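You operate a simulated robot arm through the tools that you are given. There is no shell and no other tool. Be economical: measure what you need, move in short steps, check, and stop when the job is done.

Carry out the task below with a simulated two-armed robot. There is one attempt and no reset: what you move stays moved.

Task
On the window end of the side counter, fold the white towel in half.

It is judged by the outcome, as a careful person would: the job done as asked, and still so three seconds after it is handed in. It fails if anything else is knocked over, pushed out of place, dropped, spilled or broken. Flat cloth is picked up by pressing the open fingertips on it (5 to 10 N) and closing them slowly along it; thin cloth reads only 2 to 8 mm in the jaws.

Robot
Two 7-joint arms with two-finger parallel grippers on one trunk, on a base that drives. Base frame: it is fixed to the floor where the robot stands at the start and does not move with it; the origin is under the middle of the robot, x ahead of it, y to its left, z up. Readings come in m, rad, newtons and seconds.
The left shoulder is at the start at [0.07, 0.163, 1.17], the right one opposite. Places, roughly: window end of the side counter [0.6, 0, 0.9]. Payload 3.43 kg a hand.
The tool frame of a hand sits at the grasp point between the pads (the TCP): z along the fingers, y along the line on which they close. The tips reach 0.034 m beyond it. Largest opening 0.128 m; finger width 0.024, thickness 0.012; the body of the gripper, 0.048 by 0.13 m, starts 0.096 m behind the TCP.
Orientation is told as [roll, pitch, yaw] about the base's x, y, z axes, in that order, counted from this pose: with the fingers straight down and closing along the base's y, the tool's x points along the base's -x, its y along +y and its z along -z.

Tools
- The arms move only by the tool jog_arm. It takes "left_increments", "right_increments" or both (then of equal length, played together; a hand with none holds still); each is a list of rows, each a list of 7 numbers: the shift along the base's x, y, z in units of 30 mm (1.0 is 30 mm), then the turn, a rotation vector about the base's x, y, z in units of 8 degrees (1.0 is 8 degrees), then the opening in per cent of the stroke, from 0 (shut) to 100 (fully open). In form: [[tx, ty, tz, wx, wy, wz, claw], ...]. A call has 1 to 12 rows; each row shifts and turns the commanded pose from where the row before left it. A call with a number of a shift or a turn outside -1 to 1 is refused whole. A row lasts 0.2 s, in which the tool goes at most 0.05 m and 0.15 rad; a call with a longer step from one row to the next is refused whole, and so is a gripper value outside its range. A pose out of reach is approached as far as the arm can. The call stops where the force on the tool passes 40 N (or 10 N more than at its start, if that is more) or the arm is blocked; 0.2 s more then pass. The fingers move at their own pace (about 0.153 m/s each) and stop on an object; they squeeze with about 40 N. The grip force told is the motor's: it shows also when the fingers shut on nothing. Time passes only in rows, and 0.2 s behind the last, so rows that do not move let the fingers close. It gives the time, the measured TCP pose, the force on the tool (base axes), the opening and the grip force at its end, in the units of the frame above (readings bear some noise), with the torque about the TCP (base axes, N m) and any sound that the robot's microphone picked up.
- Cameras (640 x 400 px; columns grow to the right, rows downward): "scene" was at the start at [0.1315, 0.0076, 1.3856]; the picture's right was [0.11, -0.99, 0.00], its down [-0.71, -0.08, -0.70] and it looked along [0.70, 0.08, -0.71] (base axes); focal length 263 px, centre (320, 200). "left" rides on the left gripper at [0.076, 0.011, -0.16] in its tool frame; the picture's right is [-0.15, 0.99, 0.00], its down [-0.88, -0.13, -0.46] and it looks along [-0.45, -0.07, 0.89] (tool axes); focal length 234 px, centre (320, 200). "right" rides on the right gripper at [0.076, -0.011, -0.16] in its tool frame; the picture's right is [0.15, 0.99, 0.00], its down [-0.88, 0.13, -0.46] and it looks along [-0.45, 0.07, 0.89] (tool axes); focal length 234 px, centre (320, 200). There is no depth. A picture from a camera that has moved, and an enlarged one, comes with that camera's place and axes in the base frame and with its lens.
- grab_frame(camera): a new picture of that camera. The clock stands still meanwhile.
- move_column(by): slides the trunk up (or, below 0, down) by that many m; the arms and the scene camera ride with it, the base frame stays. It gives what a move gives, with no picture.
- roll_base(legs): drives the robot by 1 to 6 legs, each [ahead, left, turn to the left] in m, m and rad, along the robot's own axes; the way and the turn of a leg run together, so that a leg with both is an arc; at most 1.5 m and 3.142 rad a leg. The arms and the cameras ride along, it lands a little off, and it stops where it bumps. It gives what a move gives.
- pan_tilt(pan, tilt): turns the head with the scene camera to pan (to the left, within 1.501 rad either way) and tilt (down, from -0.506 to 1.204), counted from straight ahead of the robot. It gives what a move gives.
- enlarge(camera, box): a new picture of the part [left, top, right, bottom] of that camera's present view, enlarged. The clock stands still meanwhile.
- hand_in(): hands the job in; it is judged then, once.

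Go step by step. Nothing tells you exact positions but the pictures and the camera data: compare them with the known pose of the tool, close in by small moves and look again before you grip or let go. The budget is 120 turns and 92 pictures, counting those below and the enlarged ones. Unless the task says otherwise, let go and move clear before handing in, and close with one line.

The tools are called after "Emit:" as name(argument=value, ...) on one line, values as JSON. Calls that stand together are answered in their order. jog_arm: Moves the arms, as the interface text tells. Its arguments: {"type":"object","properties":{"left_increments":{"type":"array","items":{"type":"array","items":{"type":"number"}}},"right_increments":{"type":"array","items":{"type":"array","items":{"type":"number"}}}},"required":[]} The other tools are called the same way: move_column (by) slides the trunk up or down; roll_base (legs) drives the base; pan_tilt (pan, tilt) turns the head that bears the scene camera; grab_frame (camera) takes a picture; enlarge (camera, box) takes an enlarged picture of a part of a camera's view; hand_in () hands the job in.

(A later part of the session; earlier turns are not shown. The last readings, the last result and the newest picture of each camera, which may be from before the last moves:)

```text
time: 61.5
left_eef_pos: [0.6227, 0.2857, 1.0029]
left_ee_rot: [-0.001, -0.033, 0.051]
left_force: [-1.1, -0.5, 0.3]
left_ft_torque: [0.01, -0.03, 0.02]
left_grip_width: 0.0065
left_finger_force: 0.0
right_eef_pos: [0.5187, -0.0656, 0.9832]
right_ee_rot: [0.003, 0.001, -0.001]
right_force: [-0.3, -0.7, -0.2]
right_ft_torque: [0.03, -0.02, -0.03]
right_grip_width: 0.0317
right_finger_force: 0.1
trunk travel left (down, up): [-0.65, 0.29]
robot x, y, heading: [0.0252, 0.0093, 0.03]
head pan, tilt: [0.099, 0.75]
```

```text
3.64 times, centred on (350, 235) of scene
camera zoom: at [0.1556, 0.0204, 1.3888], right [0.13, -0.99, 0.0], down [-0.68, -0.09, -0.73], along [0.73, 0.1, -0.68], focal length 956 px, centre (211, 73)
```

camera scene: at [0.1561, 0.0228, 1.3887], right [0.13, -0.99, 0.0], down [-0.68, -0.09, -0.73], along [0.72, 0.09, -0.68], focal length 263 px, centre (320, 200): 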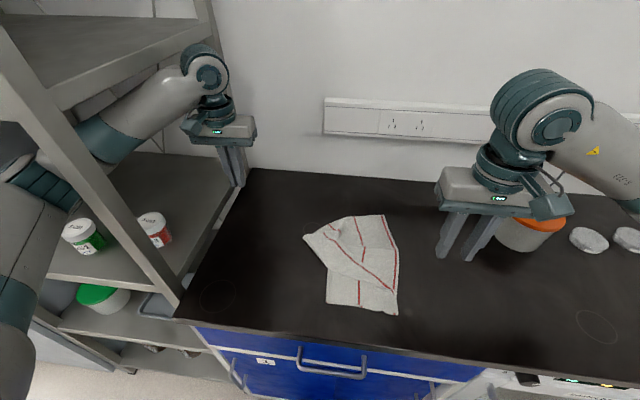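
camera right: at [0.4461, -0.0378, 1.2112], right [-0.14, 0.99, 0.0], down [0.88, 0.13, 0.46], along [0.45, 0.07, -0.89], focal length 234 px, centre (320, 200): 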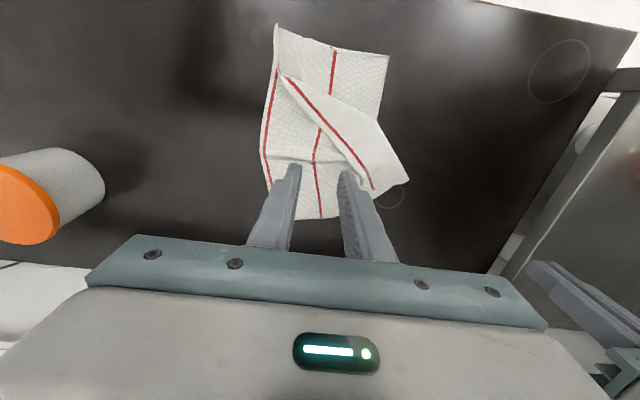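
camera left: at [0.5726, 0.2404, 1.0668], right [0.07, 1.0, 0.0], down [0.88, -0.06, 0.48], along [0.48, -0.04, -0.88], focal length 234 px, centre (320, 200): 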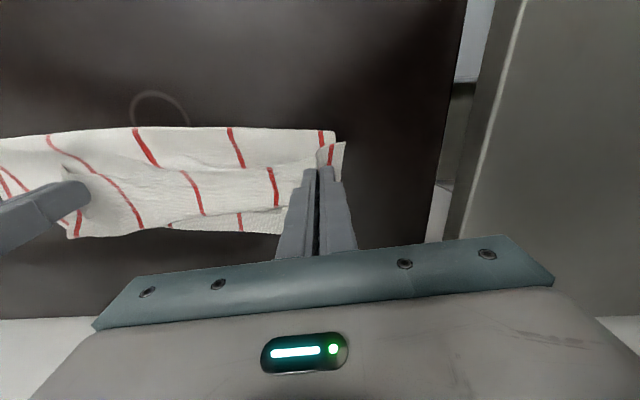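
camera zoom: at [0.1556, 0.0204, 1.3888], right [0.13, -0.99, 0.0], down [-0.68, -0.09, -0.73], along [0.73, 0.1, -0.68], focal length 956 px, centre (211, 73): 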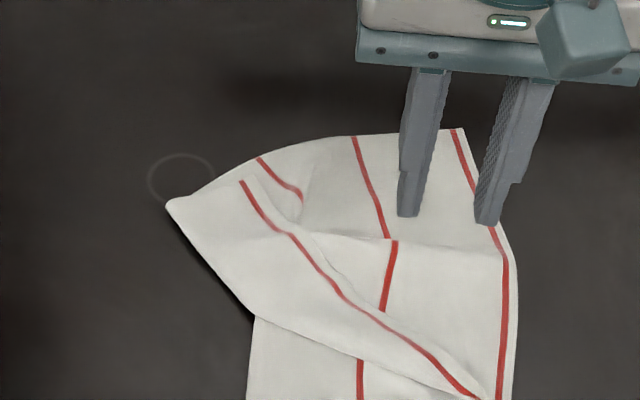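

The hem is clear: the flap corner is at about (0.615, 0.05), running diagonally to (0.56, 0.01). I'll yaw about 35° so the fingers close across this hem near the corner.

Emit:
jog_arm(right_increments=[[0.5, 0.67, 0, 0, 0, 0.9, 25], [0.5, 0.67, 0, 0, 0, 0.9, 25], [0.5, 0.67, -0.2, 0, 0, 0.9, 25], [0.5, 0.67, -0.3, 0, 0, 0.9, 25], [0.5, 0.67, -0.4, 0, 0, 0.85, 25], [0, 0, -0.5, 0, 0, 0, 25], [0, 0, 0, 0, 0, 0, 25]])

Emit:
enlarge(camera="right", box=[220, 80, 420, 250])

Emit:
enlarge(camera="scene", box=[280, 180, 420, 290])

```text
time: 63.1
left_eef_pos: [0.624, 0.2878, 1.0015]
left_ee_rot: [0.0, -0.032, 0.05]
left_force: [0.0, -0.6, -0.4]
left_ft_torque: [-0.01, 0.05, 0.01]
left_grip_width: 0.0065
left_finger_force: 0.2
right_eef_pos: [0.5956, 0.0366, 0.9426]
right_ee_rot: [0.001, -0.002, 0.621]
right_force: [-0.1, 0.4, 0.4]
right_ft_torque: [-0.03, -0.02, -0.01]
right_grip_width: 0.0322
right_finger_force: 0.1
trunk travel left (down, up): [-0.65, 0.29]
robot x, y, heading: [0.027, 0.0115, 0.03]
head pan, tilt: [0.099, 0.75]
```

```text
2.35 times, centred on (320, 165) of right
camera zoom: at [0.5399, -0.0173, 1.1004], right [-0.69, 0.72, 0.0], down [0.64, 0.62, 0.46], along [0.33, 0.32, -0.89], focal length 551 px, centre (320, 282)
```

zoom: 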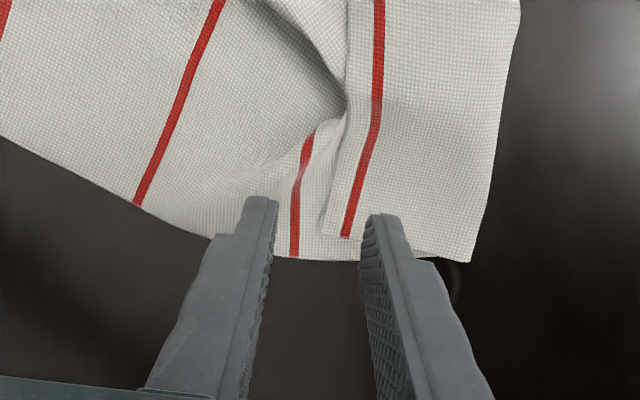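

```text
3.64 times, centred on (350, 235) of scene
camera zoom: at [0.1561, 0.0225, 1.3887], right [0.13, -0.99, 0.0], down [-0.68, -0.09, -0.73], along [0.72, 0.09, -0.68], focal length 956 px, centre (211, 73)
```

zoom: 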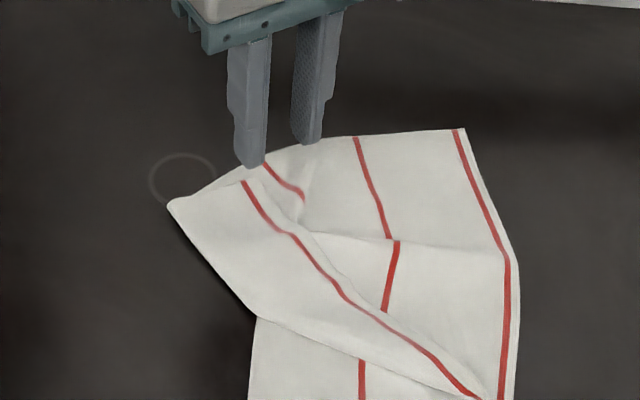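

The hem is centred between where the tips will land, near the flap corner. I'll descend.

Emit:
jog_arm(right_increments=[[-0.1, 0, -0.5, 0, 0, 0, 25], [0, 0, -0.5, 0, 0, 0, 25], [0, 0, -0.3, 0, 0, 0, 25], [0, 0, -0.12, 0, 0, 0, 25], [0, 0, -0.07, 0, 0, 0, 25], [0, 0, 0, 0, 0, 0, 25]])

Emit:
enlarge(camera="right", box=[220, 80, 420, 250])

```text
time: 64.5
left_eef_pos: [0.6243, 0.2859, 1.0028]
left_ee_rot: [-0.002, -0.032, 0.049]
left_force: [1.0, -0.5, 0.1]
left_ft_torque: [0.02, 0.01, 0.01]
left_grip_width: 0.0063
left_finger_force: 0.1
right_eef_pos: [0.5927, 0.0353, 0.8959]
right_ee_rot: [0.0, -0.003, 0.619]
right_force: [-0.7, -0.1, 0.3]
right_ft_torque: [-0.02, 0.02, -0.06]
right_grip_width: 0.0321
right_finger_force: 0.1
trunk travel left (down, up): [-0.65, 0.29]
robot x, y, heading: [0.0191, 0.0107, 0.033]
head pan, tilt: [0.099, 0.75]
```

```text
2.35 times, centred on (320, 165) of right
camera zoom: at [0.5367, -0.0186, 1.0556], right [-0.69, 0.72, 0.0], down [0.64, 0.62, 0.46], along [0.33, 0.32, -0.89], focal length 551 px, centre (320, 282)
```

zoom: 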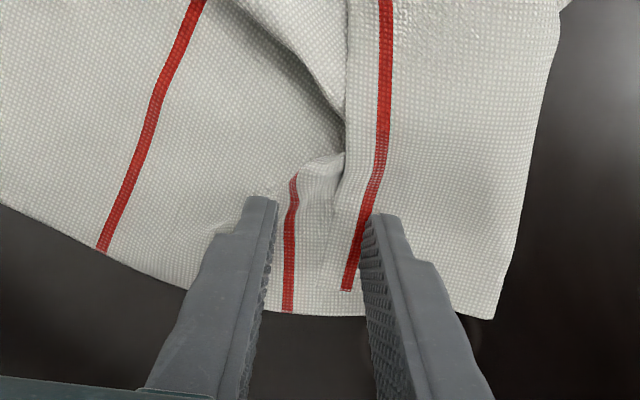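

Emit:
jog_arm(right_increments=[[0, 0, -0.03, 0, 0, 0, 25], [0, 0, -0.02, 0, 0, 0, 25], [0, 0, 0, 0, 0, 0, 25]])

```text
time: 65.3
left_eef_pos: [0.6246, 0.2862, 1.001]
left_ee_rot: [-0.001, -0.035, 0.048]
left_force: [-0.3, 0.8, 0.0]
left_ft_torque: [-0.03, -0.01, 0.02]
left_grip_width: 0.0066
left_finger_force: 0.1
right_eef_pos: [0.5931, 0.0344, 0.8959]
right_ee_rot: [0.001, -0.003, 0.62]
right_force: [0.4, 0.0, 6.0]
right_ft_torque: [-0.03, -0.02, 0.01]
right_grip_width: 0.0316
right_finger_force: 0.0
trunk travel left (down, up): [-0.65, 0.29]
robot x, y, heading: [0.0225, 0.0099, 0.033]
head pan, tilt: [0.099, 0.75]
```

6 N contact. I'll close slowly across the hem.

Emit:
jog_arm(right_increments=[[0, 0, -0.01, 0, 0, 0, 24], [0, 0, 0, 0, 0, 0, 22], [0, 0, 0, 0, 0, 0, 20], [0, 0, 0, 0, 0, 0, 18], [0, 0, 0, 0, 0, 0, 15.5], [0, 0, 0, 0, 0, 0, 13], [0, 0, 0, 0, 0, 0, 10.5], [0, 0, 0, 0, 0, 0, 8], [0, 0, 0, 0, 0, 0, 5.5], [0, 0, 0, 0, 0, 0, 3], [0, 0, 0, 0, 0, 0, 0], [0, 0, 0, 0, 0, 0, 0]])

Emit:
enlarge(camera="right", box=[220, 80, 420, 250])

```text
time: 67.9
left_eef_pos: [0.6229, 0.2868, 1.0032]
left_ee_rot: [-0.002, -0.034, 0.048]
left_force: [0.3, 0.5, 0.1]
left_ft_torque: [-0.01, 0.03, 0.03]
left_grip_width: 0.0064
left_finger_force: 0.2
right_eef_pos: [0.5913, 0.0362, 0.8967]
right_ee_rot: [0.0, -0.004, 0.619]
right_force: [1.1, 0.0, 14.1]
right_ft_torque: [0.05, 0.01, 0.01]
right_grip_width: 0.0022
right_finger_force: 37.0
trunk travel left (down, up): [-0.65, 0.29]
robot x, y, heading: [0.024, 0.0104, 0.031]
head pan, tilt: [0.099, 0.75]
```

```text
2.35 times, centred on (320, 165) of right
camera zoom: at [0.5355, -0.0185, 1.0548], right [-0.69, 0.72, 0.0], down [0.64, 0.62, 0.46], along [0.33, 0.32, -0.89], focal length 551 px, centre (320, 282)
```

zoom: 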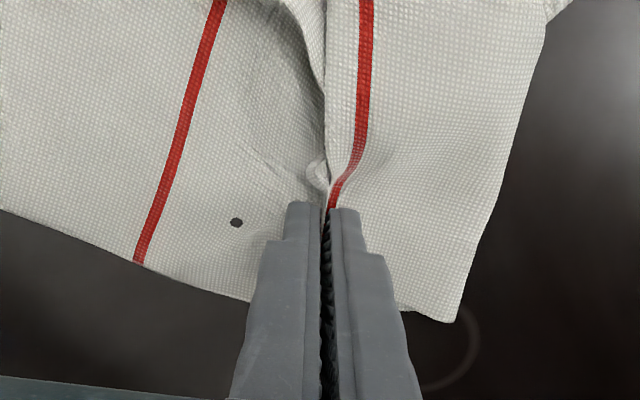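

Gripped at 2.2 mm. I'll lift 2 cm and check whether it's only the flap.

Emit:
jog_arm(right_increments=[[0, 0, 0.3, 0, 0, 0, 0], [0, 0, 0.4, 0, 0, 0, 0], [0, 0, 0.3, 0, 0, 0, 0]])

Emit:
enlarge(camera="right", box=[220, 80, 420, 250])

Emit:
enlarge(camera="scene", box=[280, 180, 420, 290])

```text
time: 68.7
left_eef_pos: [0.6247, 0.2865, 1.0013]
left_ee_rot: [-0.002, -0.032, 0.05]
left_force: [0.0, -0.2, -0.2]
left_ft_torque: [0.01, 0.0, 0.01]
left_grip_width: 0.0068
left_finger_force: 0.1
right_eef_pos: [0.5916, 0.035, 0.9243]
right_ee_rot: [0.0, -0.002, 0.62]
right_force: [-1.5, 0.2, 0.2]
right_ft_torque: [-0.03, 0.02, 0.03]
right_grip_width: 0.0024
right_finger_force: 37.0
trunk travel left (down, up): [-0.65, 0.29]
robot x, y, heading: [0.0255, 0.0106, 0.036]
head pan, tilt: [0.099, 0.75]
```

```text
2.35 times, centred on (320, 165) of right
camera zoom: at [0.5367, -0.0185, 1.0833], right [-0.69, 0.72, 0.0], down [0.64, 0.62, 0.46], along [0.33, 0.32, -0.89], focal length 551 px, centre (320, 282)
```

zoom: 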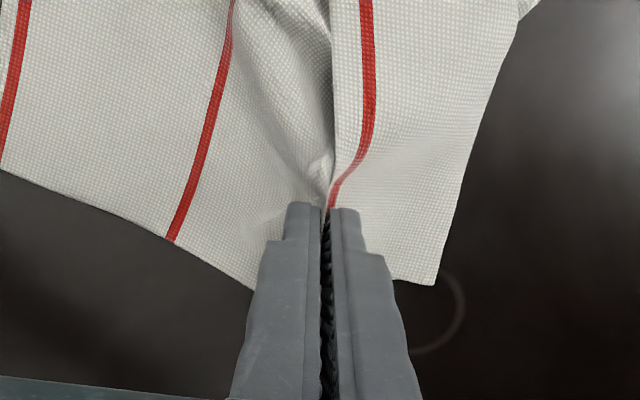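

```text
3.64 times, centred on (350, 235) of scene
camera zoom: at [0.1565, 0.0221, 1.3886], right [0.13, -0.99, 0.0], down [-0.68, -0.09, -0.73], along [0.72, 0.1, -0.68], focal length 956 px, centre (211, 73)
```

zoom: 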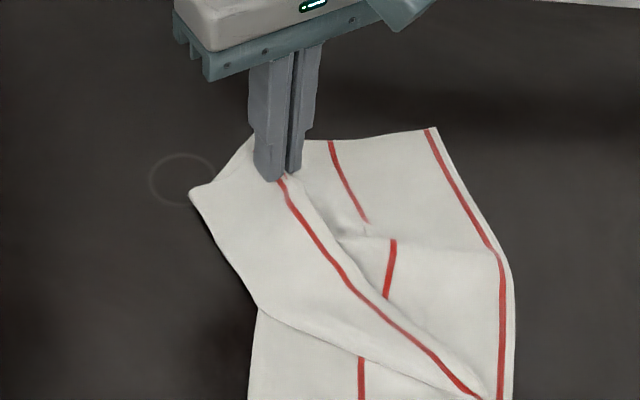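

Both layers came up in the pinch, so I'll lower and release it, then look for where the flap's hem stands proud of the layer below.

Emit:
jog_arm(right_increments=[[0, 0, -0.4, 0, 0, 0, 0], [0, 0, -0.4, 0, 0, 0, 0], [0, 0, 0, 0, 0, 0, 8], [0, 0, 0, 0, 0, 0, 20], [0, 0, 0.5, 0, 0, 0, 25], [0, -0.3, 0.8, 0, 0, 0, 25], [0, -0.8, 0.8, 0, 0, 0, 25], [0, -1, 0.5, 0, 0, -1, 25], [0, -1, 0, 0, 0, -1, 25], [0, -1, 0, 0, 0, -1, 25], [0, -1, 0, 0, 0, -1, 25]])

Emit:
enlarge(camera="right", box=[320, 60, 520, 230])

Emit:
enlarge(camera="scene", box=[280, 190, 420, 320])

```text
time: 71.1
left_eef_pos: [0.6243, 0.285, 1.0016]
left_ee_rot: [-0.001, -0.032, 0.048]
left_force: [-0.4, 0.2, 0.6]
left_ft_torque: [0.01, 0.0, 0.02]
left_grip_width: 0.0064
left_finger_force: 0.0
right_eef_pos: [0.5912, -0.1197, 0.9802]
right_ee_rot: [0.002, -0.001, 0.059]
right_force: [-0.5, -0.7, 0.1]
right_ft_torque: [0.04, 0.0, 0.03]
right_grip_width: 0.032
right_finger_force: 0.2
trunk travel left (down, up): [-0.65, 0.29]
robot x, y, heading: [0.0235, 0.0111, 0.031]
head pan, tilt: [0.099, 0.75]
```

```text
2.35 times, centred on (420, 145) of right
camera zoom: at [0.5157, -0.1356, 1.1383], right [-0.2, 0.98, 0.0], down [0.87, 0.18, 0.46], along [0.45, 0.09, -0.89], focal length 551 px, centre (85, 329)
```

zoom: 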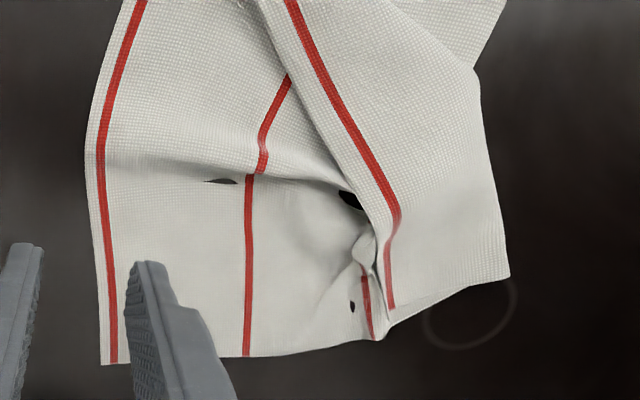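

```text
3.08 times, centred on (350, 255) of scene
camera zoom: at [0.1559, 0.0207, 1.3888], right [0.13, -0.99, 0.0], down [-0.68, -0.09, -0.73], along [0.73, 0.1, -0.68], focal length 809 px, centre (228, 31)
```

zoom: 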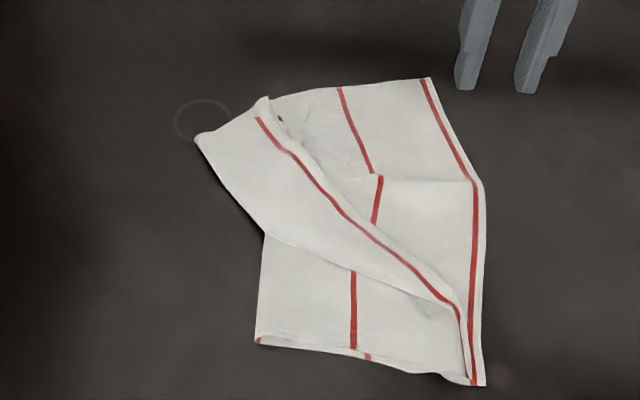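

Pinching always takes both layers here. Instead I'll sweep the flap's loose hem back to the left with the open fingers just above the lower layer. That unfolds the far corner onto bare counter, where the hem pinch with a tilted carry works. First I'll orient the hand with its fingers spread along the hem.

Emit:
jog_arm(right_increments=[[0.07, 0.525, 0, 0, 0, -0.9, 50], [0.07, 0.525, 0, 0, 0, -0.9, 50], [0.07, 0.525, -0.1, 0, 0, -0.9, 50], [0.07, 0.525, -0.1, 0, 0, -0.9, 50], [0.07, 0.525, -0.2, 0, 0, -0.9, 50], [0.07, 0.525, -0.2, 0, 0, -0.9, 50], [0.07, 0.525, -0.2, 0, 0, -0.9, 50], [0.07, 0.525, -0.2, 0, 0, -0.9, 50], [0, 0, -0.4, 0, 0, 0, 50], [0, 0, 0, 0, 0, 0, 50]])

Emit:
grab_frame(camera="right")

Emit:
enlarge(camera="scene", box=[280, 160, 440, 290])

```text
time: 73.3
left_eef_pos: [0.6231, 0.2868, 1.0017]
left_ee_rot: [-0.003, -0.032, 0.048]
left_force: [-0.1, 0.3, -0.7]
left_ft_torque: [0.03, -0.01, 0.02]
left_grip_width: 0.0063
left_finger_force: 0.1
right_eef_pos: [0.6096, 0.0086, 0.9358]
right_ee_rot: [0.0, -0.001, -0.943]
right_force: [-0.5, 0.3, -0.5]
right_ft_torque: [0.04, 0.01, 0.05]
right_grip_width: 0.064
right_finger_force: 0.0
trunk travel left (down, up): [-0.65, 0.29]
robot x, y, heading: [0.0251, 0.0112, 0.031]
head pan, tilt: [0.099, 0.75]
```

```text
23 pictures are left
camera right: at [0.555, 0.0633, 1.0953], right [0.72, 0.7, 0.0], down [0.62, -0.64, 0.46], along [0.32, -0.33, -0.89], focal length 234 px, centre (320, 200)
```

right: 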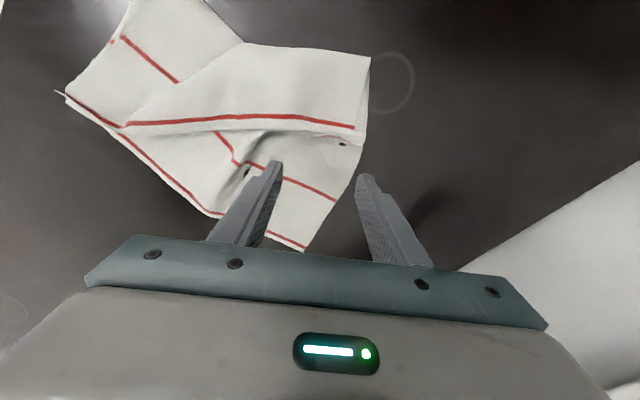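

```text
3.08 times, centred on (360, 225) of scene
camera zoom: at [0.1561, 0.0224, 1.3887], right [0.13, -0.99, 0.0], down [-0.68, -0.09, -0.73], along [0.72, 0.1, -0.68], focal length 809 px, centre (197, 123)
```

zoom: 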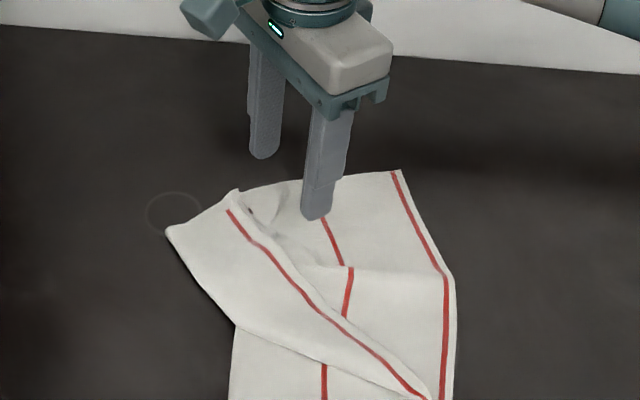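

The fingers straddle the hem on its outer side. I'll lower to just above the lower layer and start the sweep.

Emit:
jog_arm(right_increments=[[-0.4, -0.3, -0.5, 0, 0, 0, 50], [0, 0, -0.4, 0, 0, 0, 50], [0, 0, -0.27, 0, 0, 0, 50], [0, 0, 0, 0, 0, 0, 50], [-0.2, 0.27, 0, 0, 0, 0, 50], [-0.2, 0.27, 0, 0, 0, 0, 50], [-0.2, 0.27, 0, 0, 0, 0, 50], [-0.2, 0.27, 0, 0, 0, 0, 50]])

Emit:
grab_frame(camera="right")

```text
time: 75.1
left_eef_pos: [0.6238, 0.2864, 1.0013]
left_ee_rot: [-0.004, -0.033, 0.048]
left_force: [1.0, -0.2, -0.3]
left_ft_torque: [-0.01, 0.0, 0.03]
left_grip_width: 0.0064
left_finger_force: 0.1
right_eef_pos: [0.5708, 0.031, 0.9021]
right_ee_rot: [-0.001, -0.001, -0.944]
right_force: [-0.4, 0.8, -0.9]
right_ft_torque: [-0.02, 0.0, 0.0]
right_grip_width: 0.0638
right_finger_force: 0.1
trunk travel left (down, up): [-0.65, 0.29]
robot x, y, heading: [0.0278, 0.0103, 0.032]
head pan, tilt: [0.099, 0.75]
```

```text
21 pictures are left
camera right: at [0.5183, 0.087, 1.0608], right [0.72, 0.7, 0.0], down [0.62, -0.64, 0.46], along [0.32, -0.33, -0.89], focal length 234 px, centre (320, 200)
```

right: 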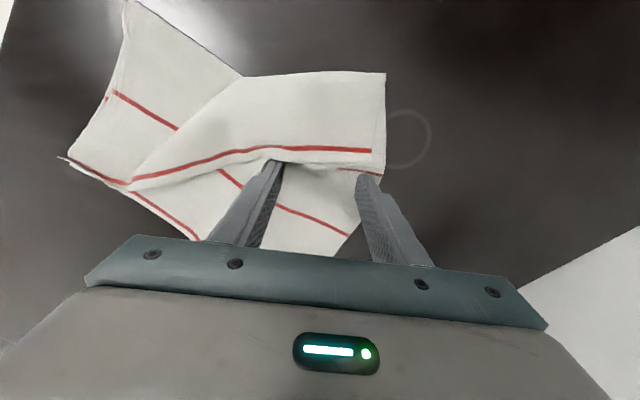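

The hem is right at the fingers. I'll continue the sweep, slightly lower.

Emit:
jog_arm(right_increments=[[-0.1, 0.13, -0.08, 0, 0, 0, 50], [-0.3, 0.42, 0, 0, 0, 0, 50], [-0.3, 0.42, 0, 0, 0, 0, 50], [-0.3, 0.42, 0, 0, 0, 0, 50], [-0.3, 0.42, 0, 0, 0, 0, 50], [0, 0, 0, 0, 0, 0, 50]])

Emit:
grab_frame(camera="right")

```text
time: 76.5
left_eef_pos: [0.6254, 0.2862, 1.0025]
left_ee_rot: [0.0, -0.031, 0.048]
left_force: [0.0, -0.7, -0.2]
left_ft_torque: [0.03, 0.02, 0.03]
left_grip_width: 0.0062
left_finger_force: 0.0
right_eef_pos: [0.5325, 0.086, 0.8976]
right_ee_rot: [0.0, -0.002, -0.946]
right_force: [0.0, 0.6, -0.1]
right_ft_torque: [-0.01, 0.02, 0.02]
right_grip_width: 0.0642
right_finger_force: 0.0
trunk travel left (down, up): [-0.65, 0.29]
robot x, y, heading: [0.0197, 0.0059, 0.029]
head pan, tilt: [0.099, 0.75]
```

```text
20 pictures are left
camera right: at [0.48, 0.1398, 1.0581], right [0.72, 0.7, 0.0], down [0.62, -0.64, 0.46], along [0.32, -0.33, -0.89], focal length 234 px, centre (320, 200)
```

right: 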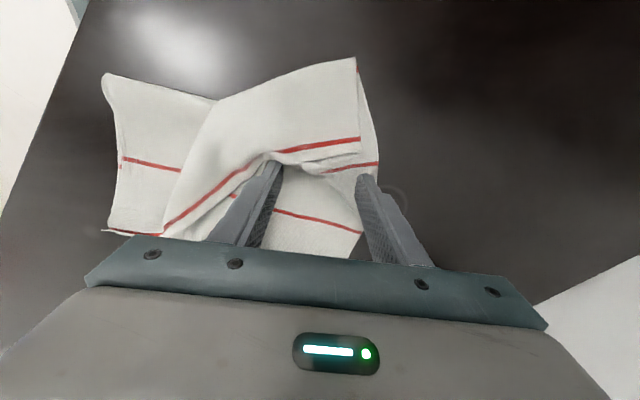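

The whole far end slid along instead of the flap alone, so I'll lift off and take stock.

Emit:
jog_arm(right_increments=[[0, 0, 0.6, 0, 0, 0, 50], [0, 0, 1, 0, 0, 0, 50], [0.3, -1, 1, 0, 0, 1, 50], [0.3, -1, 0.6, 0, 0, 1, 40], [0, -1, 0, 0, 0, 1, 30], [0, -1, 0, 0, 0, 1, 25], [0, -1, 0, 0, 0, 1, 25], [0, -1, 0, 0, 0, 1, 25], [0, 0, 0, 0, 0, 0.8, 25]])

Emit:
enlarge(camera="scene", box=[260, 190, 420, 330])

Emit:
grab_frame(camera="right")

```text
time: 78.5
left_eef_pos: [0.6244, 0.2864, 1.0019]
left_ee_rot: [-0.002, -0.031, 0.049]
left_force: [-1.4, 0.9, 0.3]
left_ft_torque: [-0.03, 0.02, 0.03]
left_grip_width: 0.0066
left_finger_force: 0.0
right_eef_pos: [0.5502, -0.0931, 0.9946]
right_ee_rot: [0.0, -0.001, 0.01]
right_force: [0.2, -1.0, -0.5]
right_ft_torque: [0.0, -0.01, 0.04]
right_grip_width: 0.0318
right_finger_force: 0.1
trunk travel left (down, up): [-0.65, 0.29]
robot x, y, heading: [0.0233, 0.0092, 0.034]
head pan, tilt: [0.099, 0.75]
```

```text
2.86 times, centred on (340, 260) of scene
camera zoom: at [0.1565, 0.0231, 1.3887], right [0.13, -0.99, 0.0], down [-0.68, -0.09, -0.73], along [0.72, 0.09, -0.68], focal length 751 px, centre (263, 29)
```

zoom: 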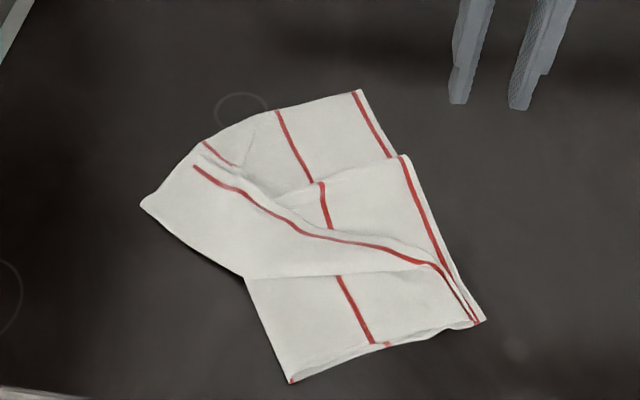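

```text
18 pictures are left
camera right: at [0.4756, -0.1054, 1.1541], right [-0.15, 0.99, 0.0], down [0.88, 0.14, 0.46], along [0.45, 0.07, -0.89], focal length 234 px, centre (320, 200)
```

right: 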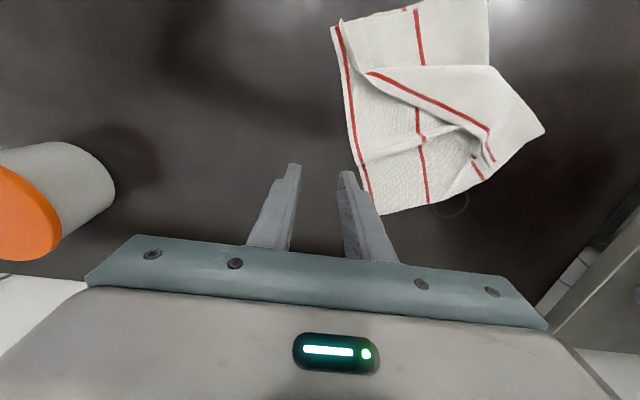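

The layers cling together, so I'll use gravity. The lower layer's far edge is free to the right of the flap, around (0.607, 0.065). I'll pinch that edge on bare counter, lift it and lean it left so the flap falls off to the left, then lay it back.

Emit:
jog_arm(right_increments=[[0.27, 0.75, 0, 0, 0, -0.89, 25], [0.27, 0.75, 0, 0, 0, -0.89, 25], [0.27, 0.75, 0, 0, 0, -0.89, 25], [0.27, 0.75, -0.3, 0, 0, -0.89, 25], [0.27, 0.75, -0.3, 0, 0, -0.89, 25], [0.27, 0.75, -0.5, 0, 0, -0.89, 25], [0.27, 0.75, -0.5, 0, 0, -0.89, 25], [0, 0, -0.5, 0, 0, 0, 25], [0, 0, 0, 0, 0, 0, 25]])

Emit:
grab_frame(camera="right")

```text
time: 80.5
left_eef_pos: [0.6228, 0.2875, 1.0009]
left_ee_rot: [-0.002, -0.032, 0.049]
left_force: [0.0, -0.2, 1.2]
left_ft_torque: [0.0, 0.03, 0.01]
left_grip_width: 0.0064
left_finger_force: 0.1
right_eef_pos: [0.6081, 0.064, 0.931]
right_ee_rot: [-0.001, -0.004, -0.865]
right_force: [-0.2, 0.3, 0.4]
right_ft_torque: [-0.01, 0.02, -0.01]
right_grip_width: 0.0321
right_finger_force: 0.1
trunk travel left (down, up): [-0.65, 0.29]
robot x, y, heading: [0.0241, 0.0089, 0.029]
head pan, tilt: [0.099, 0.75]
```

```text
17 pictures are left
camera right: at [0.5497, 0.1142, 1.0904], right [0.66, 0.75, 0.0], down [0.67, -0.58, 0.46], along [0.34, -0.3, -0.89], focal length 234 px, centre (320, 200)
```

right: 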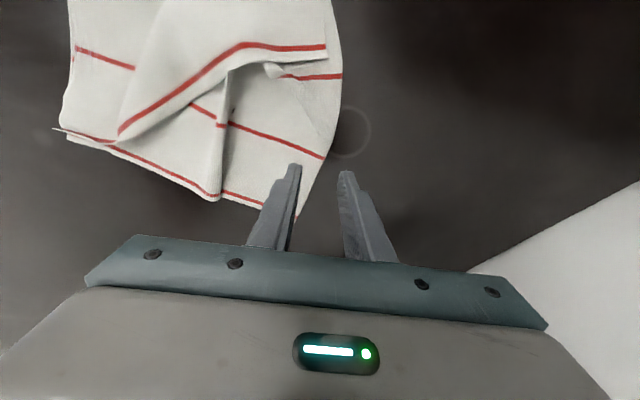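

The far edge is centred between the jaws, single layer there. I'll descend and press.

Emit:
jog_arm(right_increments=[[0, 0, -0.5, 0, 0, 0, 25], [0, 0, -0.4, 0, 0, 0, 25], [0, 0, -0.22, 0, 0, 0, 25], [0, 0, -0.05, 0, 0, 0, 25], [0, 0, 0, 0, 0, 0, 25]])

```text
time: 81.7
left_eef_pos: [0.6243, 0.2868, 1.0007]
left_ee_rot: [-0.002, -0.03, 0.048]
left_force: [-0.4, -0.3, 0.5]
left_ft_torque: [0.01, -0.04, 0.0]
left_grip_width: 0.0063
left_finger_force: 0.0
right_eef_pos: [0.6077, 0.0634, 0.8963]
right_ee_rot: [0.0, -0.001, -0.865]
right_force: [0.0, 0.5, -0.6]
right_ft_torque: [-0.02, -0.02, -0.01]
right_grip_width: 0.0323
right_finger_force: 0.1
trunk travel left (down, up): [-0.65, 0.29]
robot x, y, heading: [0.0203, 0.0121, 0.027]
head pan, tilt: [0.099, 0.75]
```

Emit:
jog_arm(right_increments=[[0, 0, -0.03, 0, 0, 0, 25], [0, 0, -0.03, 0, 0, 0, 25], [0, 0, 0, 0, 0, 0, 25]])

```text
time: 82.5
left_eef_pos: [0.6236, 0.2872, 1.0019]
left_ee_rot: [-0.001, -0.034, 0.049]
left_force: [-0.1, -1.2, 0.1]
left_ft_torque: [-0.01, 0.0, 0.03]
left_grip_width: 0.0063
left_finger_force: 0.1
right_eef_pos: [0.608, 0.0631, 0.8956]
right_ee_rot: [0.0, -0.002, -0.863]
right_force: [-1.1, 0.3, 2.6]
right_ft_torque: [-0.02, 0.02, 0.0]
right_grip_width: 0.0318
right_finger_force: 0.6
trunk travel left (down, up): [-0.65, 0.29]
robot x, y, heading: [0.0238, 0.0109, 0.035]
head pan, tilt: [0.099, 0.75]
```

Emit:
jog_arm(right_increments=[[0, 0, -0.03, 0, 0, 0, 24], [0, 0, 0, 0, 0, 0, 22], [0, 0, 0, 0, 0, 0, 20], [0, 0, 0, 0, 0, 0, 18], [0, 0, 0, 0, 0, 0, 15.5], [0, 0, 0, 0, 0, 0, 13], [0, 0, 0, 0, 0, 0, 10.5], [0, 0, 0, 0, 0, 0, 8], [0, 0, 0, 0, 0, 0, 5.5], [0, 0, 0, 0, 0, 0, 3], [0, 0, 0, 0, 0, 0, 0], [0, 0, 0, 0, 0, 0, 0]])

```text
time: 85.1
left_eef_pos: [0.6235, 0.2873, 1.0028]
left_ee_rot: [-0.004, -0.034, 0.049]
left_force: [-0.2, -0.3, 0.1]
left_ft_torque: [-0.01, -0.02, -0.01]
left_grip_width: 0.0065
left_finger_force: 0.1
right_eef_pos: [0.6087, 0.0627, 0.8953]
right_ee_rot: [0.002, -0.005, -0.864]
right_force: [-0.5, -1.0, 16.7]
right_ft_torque: [-0.05, 0.08, 0.03]
right_grip_width: 0.0017
right_finger_force: 36.9
trunk travel left (down, up): [-0.65, 0.29]
robot x, y, heading: [0.0253, 0.0101, 0.031]
head pan, tilt: [0.099, 0.75]
```

Edge gripped. I'll lift and lean it over to the left past the fold.

Emit:
jog_arm(right_increments=[[0, 0, 0.8, 0, 0, 0, 0], [0, 0, 0.9, 0, 0, 0, 0], [-0.5, 0.4, 0.9, 0, 0, 0, 0], [-0.6, 0.5, 0.6, 0, 0, 0, 0], [-0.65, 0.55, 0.4, 0, 0, 0, 0], [-0.65, 0.55, 0.2, 0, 0, 0, 0], [-0.65, 0.6, 0, 0, 0, 0, 0], [-0.65, 0.6, -0.2, 0, 0, 0, 0]])

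Emit:
grab_frame(camera="scene")

```text
time: 86.9
left_eef_pos: [0.6241, 0.2873, 1.0022]
left_ee_rot: [-0.004, -0.033, 0.048]
left_force: [-0.1, 1.0, -0.3]
left_ft_torque: [-0.02, 0.0, 0.01]
left_grip_width: 0.0063
left_finger_force: 0.1
right_eef_pos: [0.4972, 0.1608, 1.002]
right_ee_rot: [0.0, -0.002, -0.865]
right_force: [0.6, -0.6, -0.1]
right_ft_torque: [-0.03, -0.02, 0.0]
right_grip_width: 0.0021
right_finger_force: 35.8
trunk travel left (down, up): [-0.65, 0.29]
robot x, y, heading: [0.0248, 0.0124, 0.025]
head pan, tilt: [0.099, 0.75]
```

```text
16 pictures are left
camera scene: at [0.1559, 0.0231, 1.3888], right [0.13, -0.99, 0.0], down [-0.68, -0.09, -0.73], along [0.73, 0.09, -0.68], focal length 263 px, centre (320, 200)
```

scene: 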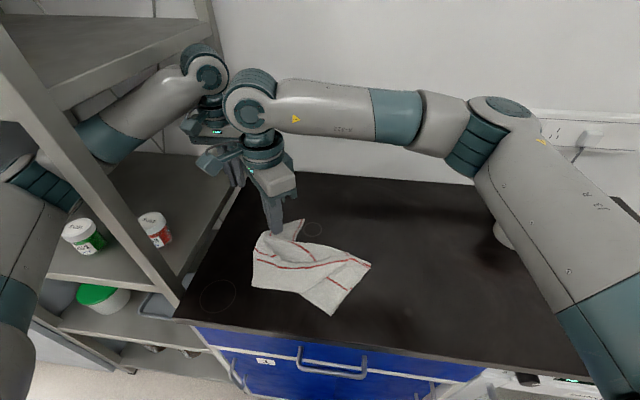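

Emit:
enlarge(camera="scene", box=[220, 190, 400, 330])

```text
2.86 times, centred on (310, 260) of scene
camera zoom: at [0.1559, 0.0231, 1.3888], right [0.13, -0.99, 0.0], down [-0.68, -0.09, -0.73], along [0.73, 0.09, -0.68], focal length 751 px, centre (349, 29)
```

zoom: 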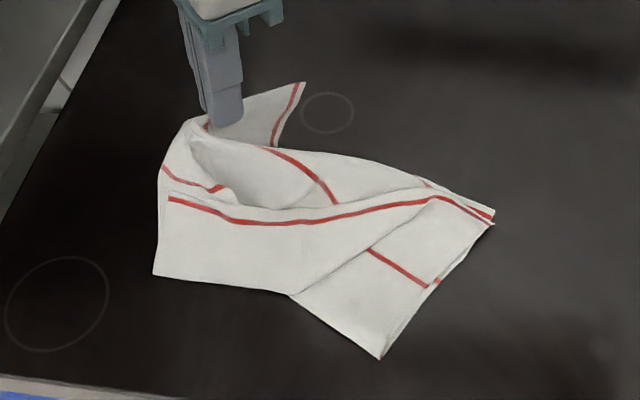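

The flap now hangs against the lifted sheet. Lifting the held edge higher should let the far-left corner dangle free and straighten out.

Emit:
jog_arm(right_increments=[[0.1, -0.1, 0.9, 0, 0, 0, 0], [0.1, -0.1, 0.9, 0, 0, 0, 0], [0.1, -0.1, 0.9, 0, 0, 0, 0], [0.1, -0.1, 0.9, 0, 0, 0, 0], [0.1, -0.1, 0.9, 0, 0, 0, 0], [0, 0, 0.5, 0, 0, 0, 0], [0, 0, 0, 0, 0, 0, 0]])

Emit:
grab_frame(camera="scene")

```text
time: 88.5
left_eef_pos: [0.6244, 0.2862, 1.0017]
left_ee_rot: [-0.001, -0.033, 0.047]
left_force: [0.1, 0.9, -0.3]
left_ft_torque: [0.02, 0.0, 0.02]
left_grip_width: 0.0065
left_finger_force: 0.2
right_eef_pos: [0.5133, 0.1443, 1.1514]
right_ee_rot: [0.001, -0.001, -0.864]
right_force: [-0.5, -0.2, -0.1]
right_ft_torque: [-0.01, -0.02, 0.01]
right_grip_width: 0.0018
right_finger_force: 36.0
trunk travel left (down, up): [-0.65, 0.29]
robot x, y, heading: [0.0206, 0.0101, 0.027]
head pan, tilt: [0.099, 0.75]
```

```text
14 pictures are left
camera scene: at [0.1565, 0.022, 1.3887], right [0.13, -0.99, 0.0], down [-0.68, -0.09, -0.73], along [0.72, 0.1, -0.68], focal length 263 px, centre (320, 200)
```

scene: 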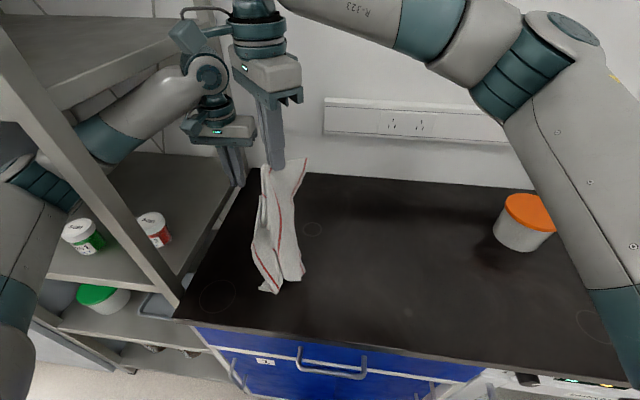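

The towel hangs freely now, so I can lay it flat afresh. I'll draw it forward and to the right while lowering so it trails out toward me and to the left.

Emit:
jog_arm(right_increments=[[-0.4, -0.9, -0.2, 0, 0, 0, 0], [-0.4, -0.9, -0.2, 0, 0, 0, 0], [-0.3, -0.9, -0.2, 0, 0, 0, 0], [0.7, -0.35, -0.9, 0, 0, 0, 0], [0.85, -0.35, -0.9, 0, 0, 0, 0], [0.85, -0.35, -0.9, 0, 0, 0, 0], [0.85, -0.35, -0.9, 0, 0, 0, 0], [0.85, -0.35, -0.9, 0, 0, 0, 0], [0.85, -0.35, -0.9, 0, 0, 0, 0], [0.85, -0.35, -0.9, 0, 0, 0, 0], [0.85, -0.35, -0.6, 0, 0, 0, 0]])

Emit:
grab_frame(camera="scene")

```text
time: 90.9
left_eef_pos: [0.6252, 0.2857, 1.0011]
left_ee_rot: [-0.002, -0.031, 0.049]
left_force: [0.3, 1.3, 0.1]
left_ft_torque: [0.03, 0.05, -0.02]
left_grip_width: 0.0065
left_finger_force: 0.0
right_eef_pos: [0.6802, -0.0197, 0.9264]
right_ee_rot: [0.0, -0.002, -0.864]
right_force: [0.3, -0.7, 0.0]
right_ft_torque: [-0.01, 0.0, 0.01]
right_grip_width: 0.0019
right_finger_force: 36.8
trunk travel left (down, up): [-0.65, 0.29]
robot x, y, heading: [0.0222, 0.0112, 0.032]
head pan, tilt: [0.099, 0.75]
```

```text
13 pictures are left
camera scene: at [0.1569, 0.0218, 1.3887], right [0.13, -0.99, 0.0], down [-0.68, -0.09, -0.73], along [0.72, 0.1, -0.68], focal length 263 px, centre (320, 200)
```

scene: 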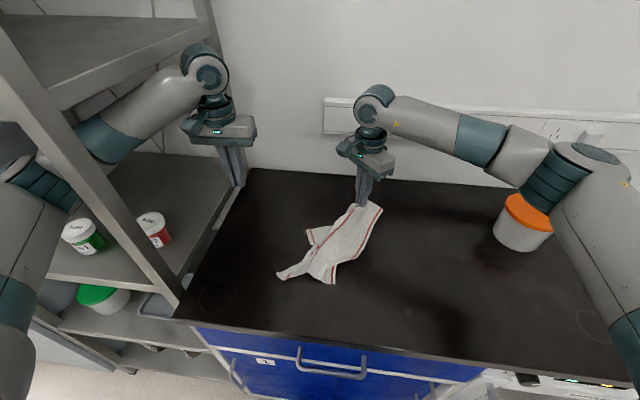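

Emit:
jog_arm(right_increments=[[0.2, 0, -0.35, 0, 0, 0, 0], [0.2, 0, -0.35, 0, 0, 0, 0], [0, 0, 0, 0, 0, 0, 15], [0, 0, 0, 0, 0, 0, 25], [0, 0, 0.6, 0, 0, 0, 25], [0, 0, 1, 0, 0, 0, 25], [0, -0.8, 0.8, 0, 0, 0.9, 25], [0, -1, 0, 0, 0, 0.9, 25], [-0.3, -1, 0, 0, 0, 0.9, 25], [-0.3, -1, 0, 0, 0, 0.9, 25], [-0.3, -0.5, 0, 0, 0, 0.9, 25], [-0.3, 0, 0, 0, 0, 0.9, 25]])

Emit:
enlarge(camera="scene", box=[250, 180, 410, 300])

```text
time: 93.5
left_eef_pos: [0.6247, 0.2873, 1.001]
left_ee_rot: [-0.003, -0.032, 0.05]
left_force: [-0.2, 0.9, -0.4]
left_ft_torque: [0.01, 0.03, 0.03]
left_grip_width: 0.0064
left_finger_force: 0.1
right_eef_pos: [0.6548, -0.1501, 0.9787]
right_ee_rot: [0.0, -0.002, -0.109]
right_force: [0.9, 0.1, 0.6]
right_ft_torque: [0.04, 0.01, -0.01]
right_grip_width: 0.0318
right_finger_force: 0.0
trunk travel left (down, up): [-0.65, 0.29]
robot x, y, heading: [0.0221, 0.014, 0.031]
head pan, tilt: [0.099, 0.75]
```

```text
3.33 times, centred on (330, 240) of scene
camera zoom: at [0.1561, 0.0221, 1.3888], right [0.13, -0.99, 0.0], down [-0.68, -0.09, -0.73], along [0.72, 0.1, -0.68], focal length 876 px, centre (287, 67)
```

zoom: 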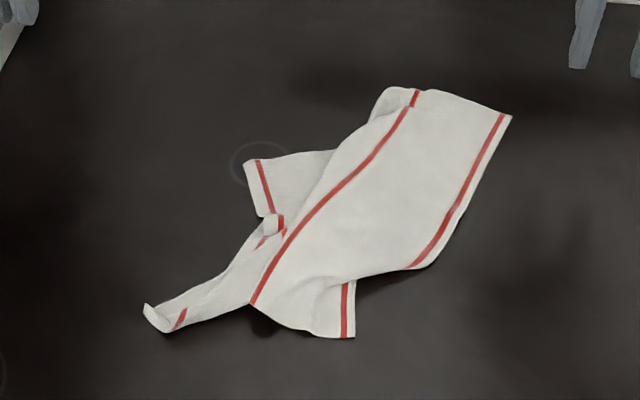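

All four corners are visible: FR (0.68, -0.09), NR (0.46, 0.02), FL (0.60, 0.12), NL (0.46, 0.16). I'll pull FL out to the left first with a cross-hem pinch.

Emit:
jog_arm(right_increments=[[-0.26, 0.96, 0, 0, 0, 0.39, 25], [-0.26, 0.96, 0, 0, 0, 0.39, 25], [-0.26, 0.96, 0, 0, 0, 0.39, 25], [-0.26, 0.96, 0, 0, 0, 0.39, 25], [-0.26, 0.96, 0, 0, 0, 0.39, 25], [-0.26, 0.96, -0.2, 0, 0, 0.39, 25], [-0.26, 0.96, -0.3, 0, 0, 0.39, 25], [-0.26, 0.96, -0.4, 0, 0, 0.39, 25], [-0.26, 0.96, -0.4, 0, 0, 0.39, 25], [0, 0, -0.3, 0, 0, 0, 25], [0, 0, 0, 0, 0, 0, 25]])

Emit:
grab_frame(camera="right")

```text
time: 95.9
left_eef_pos: [0.6247, 0.2865, 1.002]
left_ee_rot: [-0.002, -0.033, 0.05]
left_force: [0.3, 0.4, 0.3]
left_ft_torque: [-0.03, 0.01, 0.0]
left_grip_width: 0.0063
left_finger_force: 0.2
right_eef_pos: [0.5855, 0.1112, 0.9312]
right_ee_rot: [-0.001, 0.0, 0.38]
right_force: [-0.2, 0.5, -0.6]
right_ft_torque: [-0.01, -0.01, -0.03]
right_grip_width: 0.032
right_finger_force: 0.1
trunk travel left (down, up): [-0.65, 0.29]
robot x, y, heading: [0.0251, 0.0102, 0.028]
head pan, tilt: [0.099, 0.75]
```

```text
11 pictures are left
camera right: at [0.5187, 0.0717, 1.0898], right [-0.5, 0.86, 0.0], down [0.77, 0.45, 0.46], along [0.4, 0.23, -0.89], focal length 234 px, centre (320, 200)
```

right: 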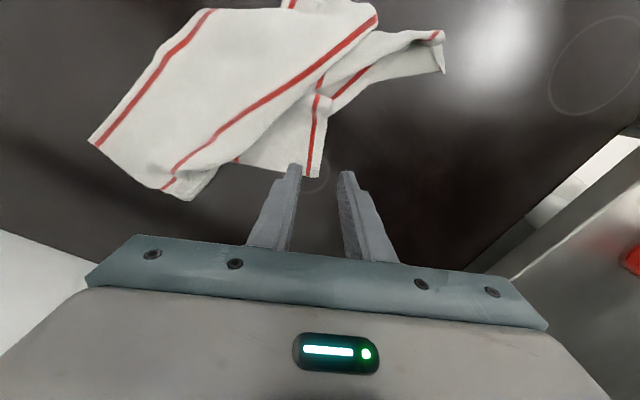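

The FL corner hem is centred. I'll shift 8 mm inward along the hem, then press.

Emit:
jog_arm(right_increments=[[-0.22, -0.1, -0.4, 0, 0, 0, 25], [0, 0, -0.4, 0, 0, 0, 25], [0, 0, -0.27, 0, 0, 0, 25], [0, 0, -0.07, 0, 0, 0, 25], [0, 0, -0.03, 0, 0, 0, 25], [0, 0, 0, 0, 0, 0, 25]])

```text
time: 97.3
left_eef_pos: [0.6239, 0.2867, 1.002]
left_ee_rot: [-0.002, -0.031, 0.048]
left_force: [-0.5, -0.3, 0.0]
left_ft_torque: [-0.01, 0.02, -0.03]
left_grip_width: 0.0065
left_finger_force: 0.1
right_eef_pos: [0.5779, 0.1075, 0.8947]
right_ee_rot: [0.0, -0.001, 0.379]
right_force: [-0.8, 0.6, 0.3]
right_ft_torque: [-0.01, 0.0, -0.01]
right_grip_width: 0.0319
right_finger_force: 0.1
trunk travel left (down, up): [-0.65, 0.29]
robot x, y, heading: [0.0248, 0.0111, 0.037]
head pan, tilt: [0.099, 0.75]
```

Emit:
jog_arm(right_increments=[[0, 0, -0.03, 0, 0, 0, 25], [0, 0, -0.02, 0, 0, 0, 25], [0, 0, 0, 0, 0, 0, 25]])

```text
time: 98.1
left_eef_pos: [0.6228, 0.2864, 1.0037]
left_ee_rot: [-0.002, -0.033, 0.049]
left_force: [1.1, 0.5, -0.4]
left_ft_torque: [0.02, 0.01, 0.03]
left_grip_width: 0.0064
left_finger_force: 0.1
right_eef_pos: [0.5787, 0.1079, 0.8952]
right_ee_rot: [-0.001, -0.001, 0.379]
right_force: [0.4, 0.0, 12.2]
right_ft_torque: [-0.27, -0.1, 0.02]
right_grip_width: 0.0322
right_finger_force: 0.2
trunk travel left (down, up): [-0.65, 0.29]
robot x, y, heading: [0.0238, 0.0121, 0.029]
head pan, tilt: [0.099, 0.75]
```

Emit:
jog_arm(right_increments=[[0, 0, 0.01, 0, 0, 0, 24], [0, 0, 0, 0, 0, 0, 22], [0, 0, 0, 0, 0, 0, 20], [0, 0, 0, 0, 0, 0, 18], [0, 0, 0, 0, 0, 0, 15.5], [0, 0, 0, 0, 0, 0, 13], [0, 0, 0, 0, 0, 0, 10.5], [0, 0, 0, 0, 0, 0, 8], [0, 0, 0, 0, 0, 0, 5.5], [0, 0, 0, 0, 0, 0, 3], [0, 0, 0, 0, 0, 0, 0], [0, 0, 0, 0, 0, 0, 0]])

```text
time: 100.7
left_eef_pos: [0.6231, 0.287, 1.0034]
left_ee_rot: [-0.001, -0.033, 0.048]
left_force: [0.1, -0.4, -0.4]
left_ft_torque: [-0.03, -0.02, 0.0]
left_grip_width: 0.0063
left_finger_force: 0.1
right_eef_pos: [0.5777, 0.1048, 0.8946]
right_ee_rot: [-0.001, -0.004, 0.379]
right_force: [1.1, -0.9, 19.0]
right_ft_torque: [-0.16, -0.1, 0.01]
right_grip_width: 0.0018
right_finger_force: 36.5
trunk travel left (down, up): [-0.65, 0.29]
robot x, y, heading: [0.0179, 0.0081, 0.034]
head pan, tilt: [0.099, 0.75]
```

FL is gripped. I'll move the left hand back out of the way, then drag FL out to about (0.70, 0.20).

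Emit:
jog_arm(left_increments=[[-0.8, -0.1, 0, 0, 0, 0, 5], [-0.8, -0.1, 0, 0, 0, 0, 5], [-0.8, -0.1, 0, 0, 0, 0, 5], [-0.8, -0.1, 0, 0, 0, 0, 5], [-0.6, -0.1, 0, 0, 0, 0, 5]])

Emit:
jog_arm(right_increments=[[0, 0, 0.5, 0, 0, 0, 0], [0.5, 0.5, 0.4, 0, 0, 0, 0], [0.5, 0.5, 0, 0, 0, 0, 0], [0.5, 0.5, 0, 0, 0, 0, 0], [0.5, 0.5, 0, 0, 0, 0, 0], [0.5, 0.5, 0, 0, 0, 0, 0], [0.5, 0.5, -0.3, 0, 0, 0, 0], [0.4, 0.2, -0.4, 0, 0, 0, 0], [0, 0, 0, 0, 0, 0, 0]])

Emit:
enlarge(camera="scene", box=[230, 170, 430, 310])

```text
time: 101.9
left_eef_pos: [0.5081, 0.2714, 1.0046]
left_ee_rot: [-0.003, -0.035, 0.047]
left_force: [0.0, 0.8, -0.1]
left_ft_torque: [0.0, 0.01, -0.05]
left_grip_width: 0.0062
left_finger_force: 0.0
right_eef_pos: [0.5772, 0.1054, 0.8948]
right_ee_rot: [0.001, -0.002, 0.38]
right_force: [2.8, -2.2, 21.0]
right_ft_torque: [-0.22, -0.09, 0.04]
right_grip_width: 0.0019
right_finger_force: 36.9
trunk travel left (down, up): [-0.65, 0.29]
robot x, y, heading: [0.0219, 0.0132, 0.031]
head pan, tilt: [0.099, 0.75]
```

```text
time: 103.9
left_eef_pos: [0.511, 0.2722, 1.0023]
left_ee_rot: [-0.002, -0.033, 0.049]
left_force: [-0.4, -0.7, 0.1]
left_ft_torque: [0.01, 0.02, -0.02]
left_grip_width: 0.0064
left_finger_force: 0.1
right_eef_pos: [0.6792, 0.2021, 0.8999]
right_ee_rot: [0.0, -0.001, 0.378]
right_force: [-0.7, -0.2, 0.5]
right_ft_torque: [-0.02, -0.02, 0.01]
right_grip_width: 0.0019
right_finger_force: 36.3
trunk travel left (down, up): [-0.65, 0.29]
robot x, y, heading: [0.023, 0.0069, 0.03]
head pan, tilt: [0.099, 0.75]
```

```text
2.86 times, centred on (330, 240) of scene
camera zoom: at [0.156, 0.0219, 1.3888], right [0.13, -0.99, 0.0], down [-0.68, -0.09, -0.73], along [0.73, 0.1, -0.68], focal length 751 px, centre (291, 86)
```

zoom: 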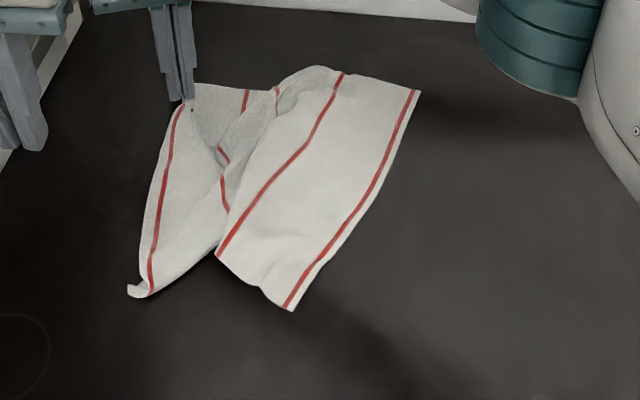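

FL is spread out well. I'll release it, then pinch NR's edge and pull it right and toward me to open the pleat.

Emit:
jog_arm(right_increments=[[0, 0, -0.1, 0, 0, 0, 0], [0, 0, 0, 0, 0, 0, 20], [0, 0, 0, 0, 0, 0, 30], [0, 0, 0.8, 0, 0, 0, 30], [0, -0.3, 0.9, 0, 0, 0, 30], [-0.92, -0.65, 0.3, 0, 0, -0.9, 30], [-0.92, -0.65, 0, 0, 0, -0.9, 30], [-0.92, -0.65, 0, 0, 0, -0.9, 30], [-0.92, -0.65, -0.2, 0, 0, -0.9, 30], [-0.92, -0.65, -0.4, 0, 0, -0.8, 30], [-0.92, -0.65, -0.4, 0, 0, -0.7, 30], [-0.92, -0.65, -0.2, 0, 0, 0, 30]])

Emit:
grab_frame(camera="right")

```text
time: 106.5
left_eef_pos: [0.5105, 0.2701, 1.0022]
left_ee_rot: [-0.002, -0.033, 0.049]
left_force: [-0.5, -0.2, -0.7]
left_ft_torque: [0.0, -0.01, 0.02]
left_grip_width: 0.0064
left_finger_force: 0.1
right_eef_pos: [0.4868, 0.0573, 0.9215]
right_ee_rot: [0.001, -0.002, -0.336]
right_force: [0.0, -0.4, 0.7]
right_ft_torque: [-0.01, 0.0, -0.02]
right_grip_width: 0.0385
right_finger_force: 0.0
trunk travel left (down, up): [-0.65, 0.29]
robot x, y, heading: [0.022, 0.0073, 0.03]
head pan, tilt: [0.099, 0.75]
```

```text
9 pictures are left
camera right: at [0.4107, 0.0711, 1.0807], right [0.19, 0.98, 0.0], down [0.87, -0.17, 0.46], along [0.45, -0.08, -0.89], focal length 234 px, centre (320, 200)
```

right: 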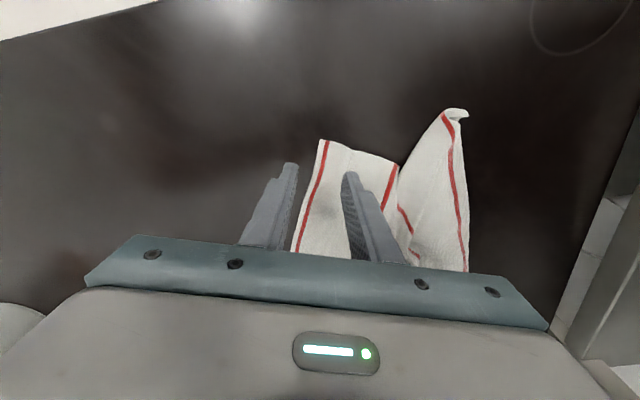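

Good view; hem is 8 mm right of centre. I'll shift, press and close.

Emit:
jog_arm(right_increments=[[-0.05, -0.25, -0.4, 0, 0, 0, 30], [0, 0, -0.3, 0, 0, 0, 30], [0, 0, -0.12, 0, 0, 0, 30], [0, 0, -0.05, 0, 0, 0, 30], [0, 0, -0.02, 0, 0, 0, 30], [0, 0, 0, 0, 0, 0, 30]])

```text
time: 107.9
left_eef_pos: [0.5084, 0.271, 1.0029]
left_ee_rot: [-0.002, -0.033, 0.048]
left_force: [0.0, 0.4, -0.2]
left_ft_torque: [-0.01, 0.02, 0.01]
left_grip_width: 0.0063
left_finger_force: 0.1
right_eef_pos: [0.4849, 0.0506, 0.8944]
right_ee_rot: [0.002, -0.003, -0.331]
right_force: [0.6, -0.7, 6.0]
right_ft_torque: [0.14, -0.05, 0.02]
right_grip_width: 0.039
right_finger_force: 1.1
trunk travel left (down, up): [-0.65, 0.29]
robot x, y, heading: [0.0208, 0.0128, 0.027]
head pan, tilt: [0.099, 0.75]
```

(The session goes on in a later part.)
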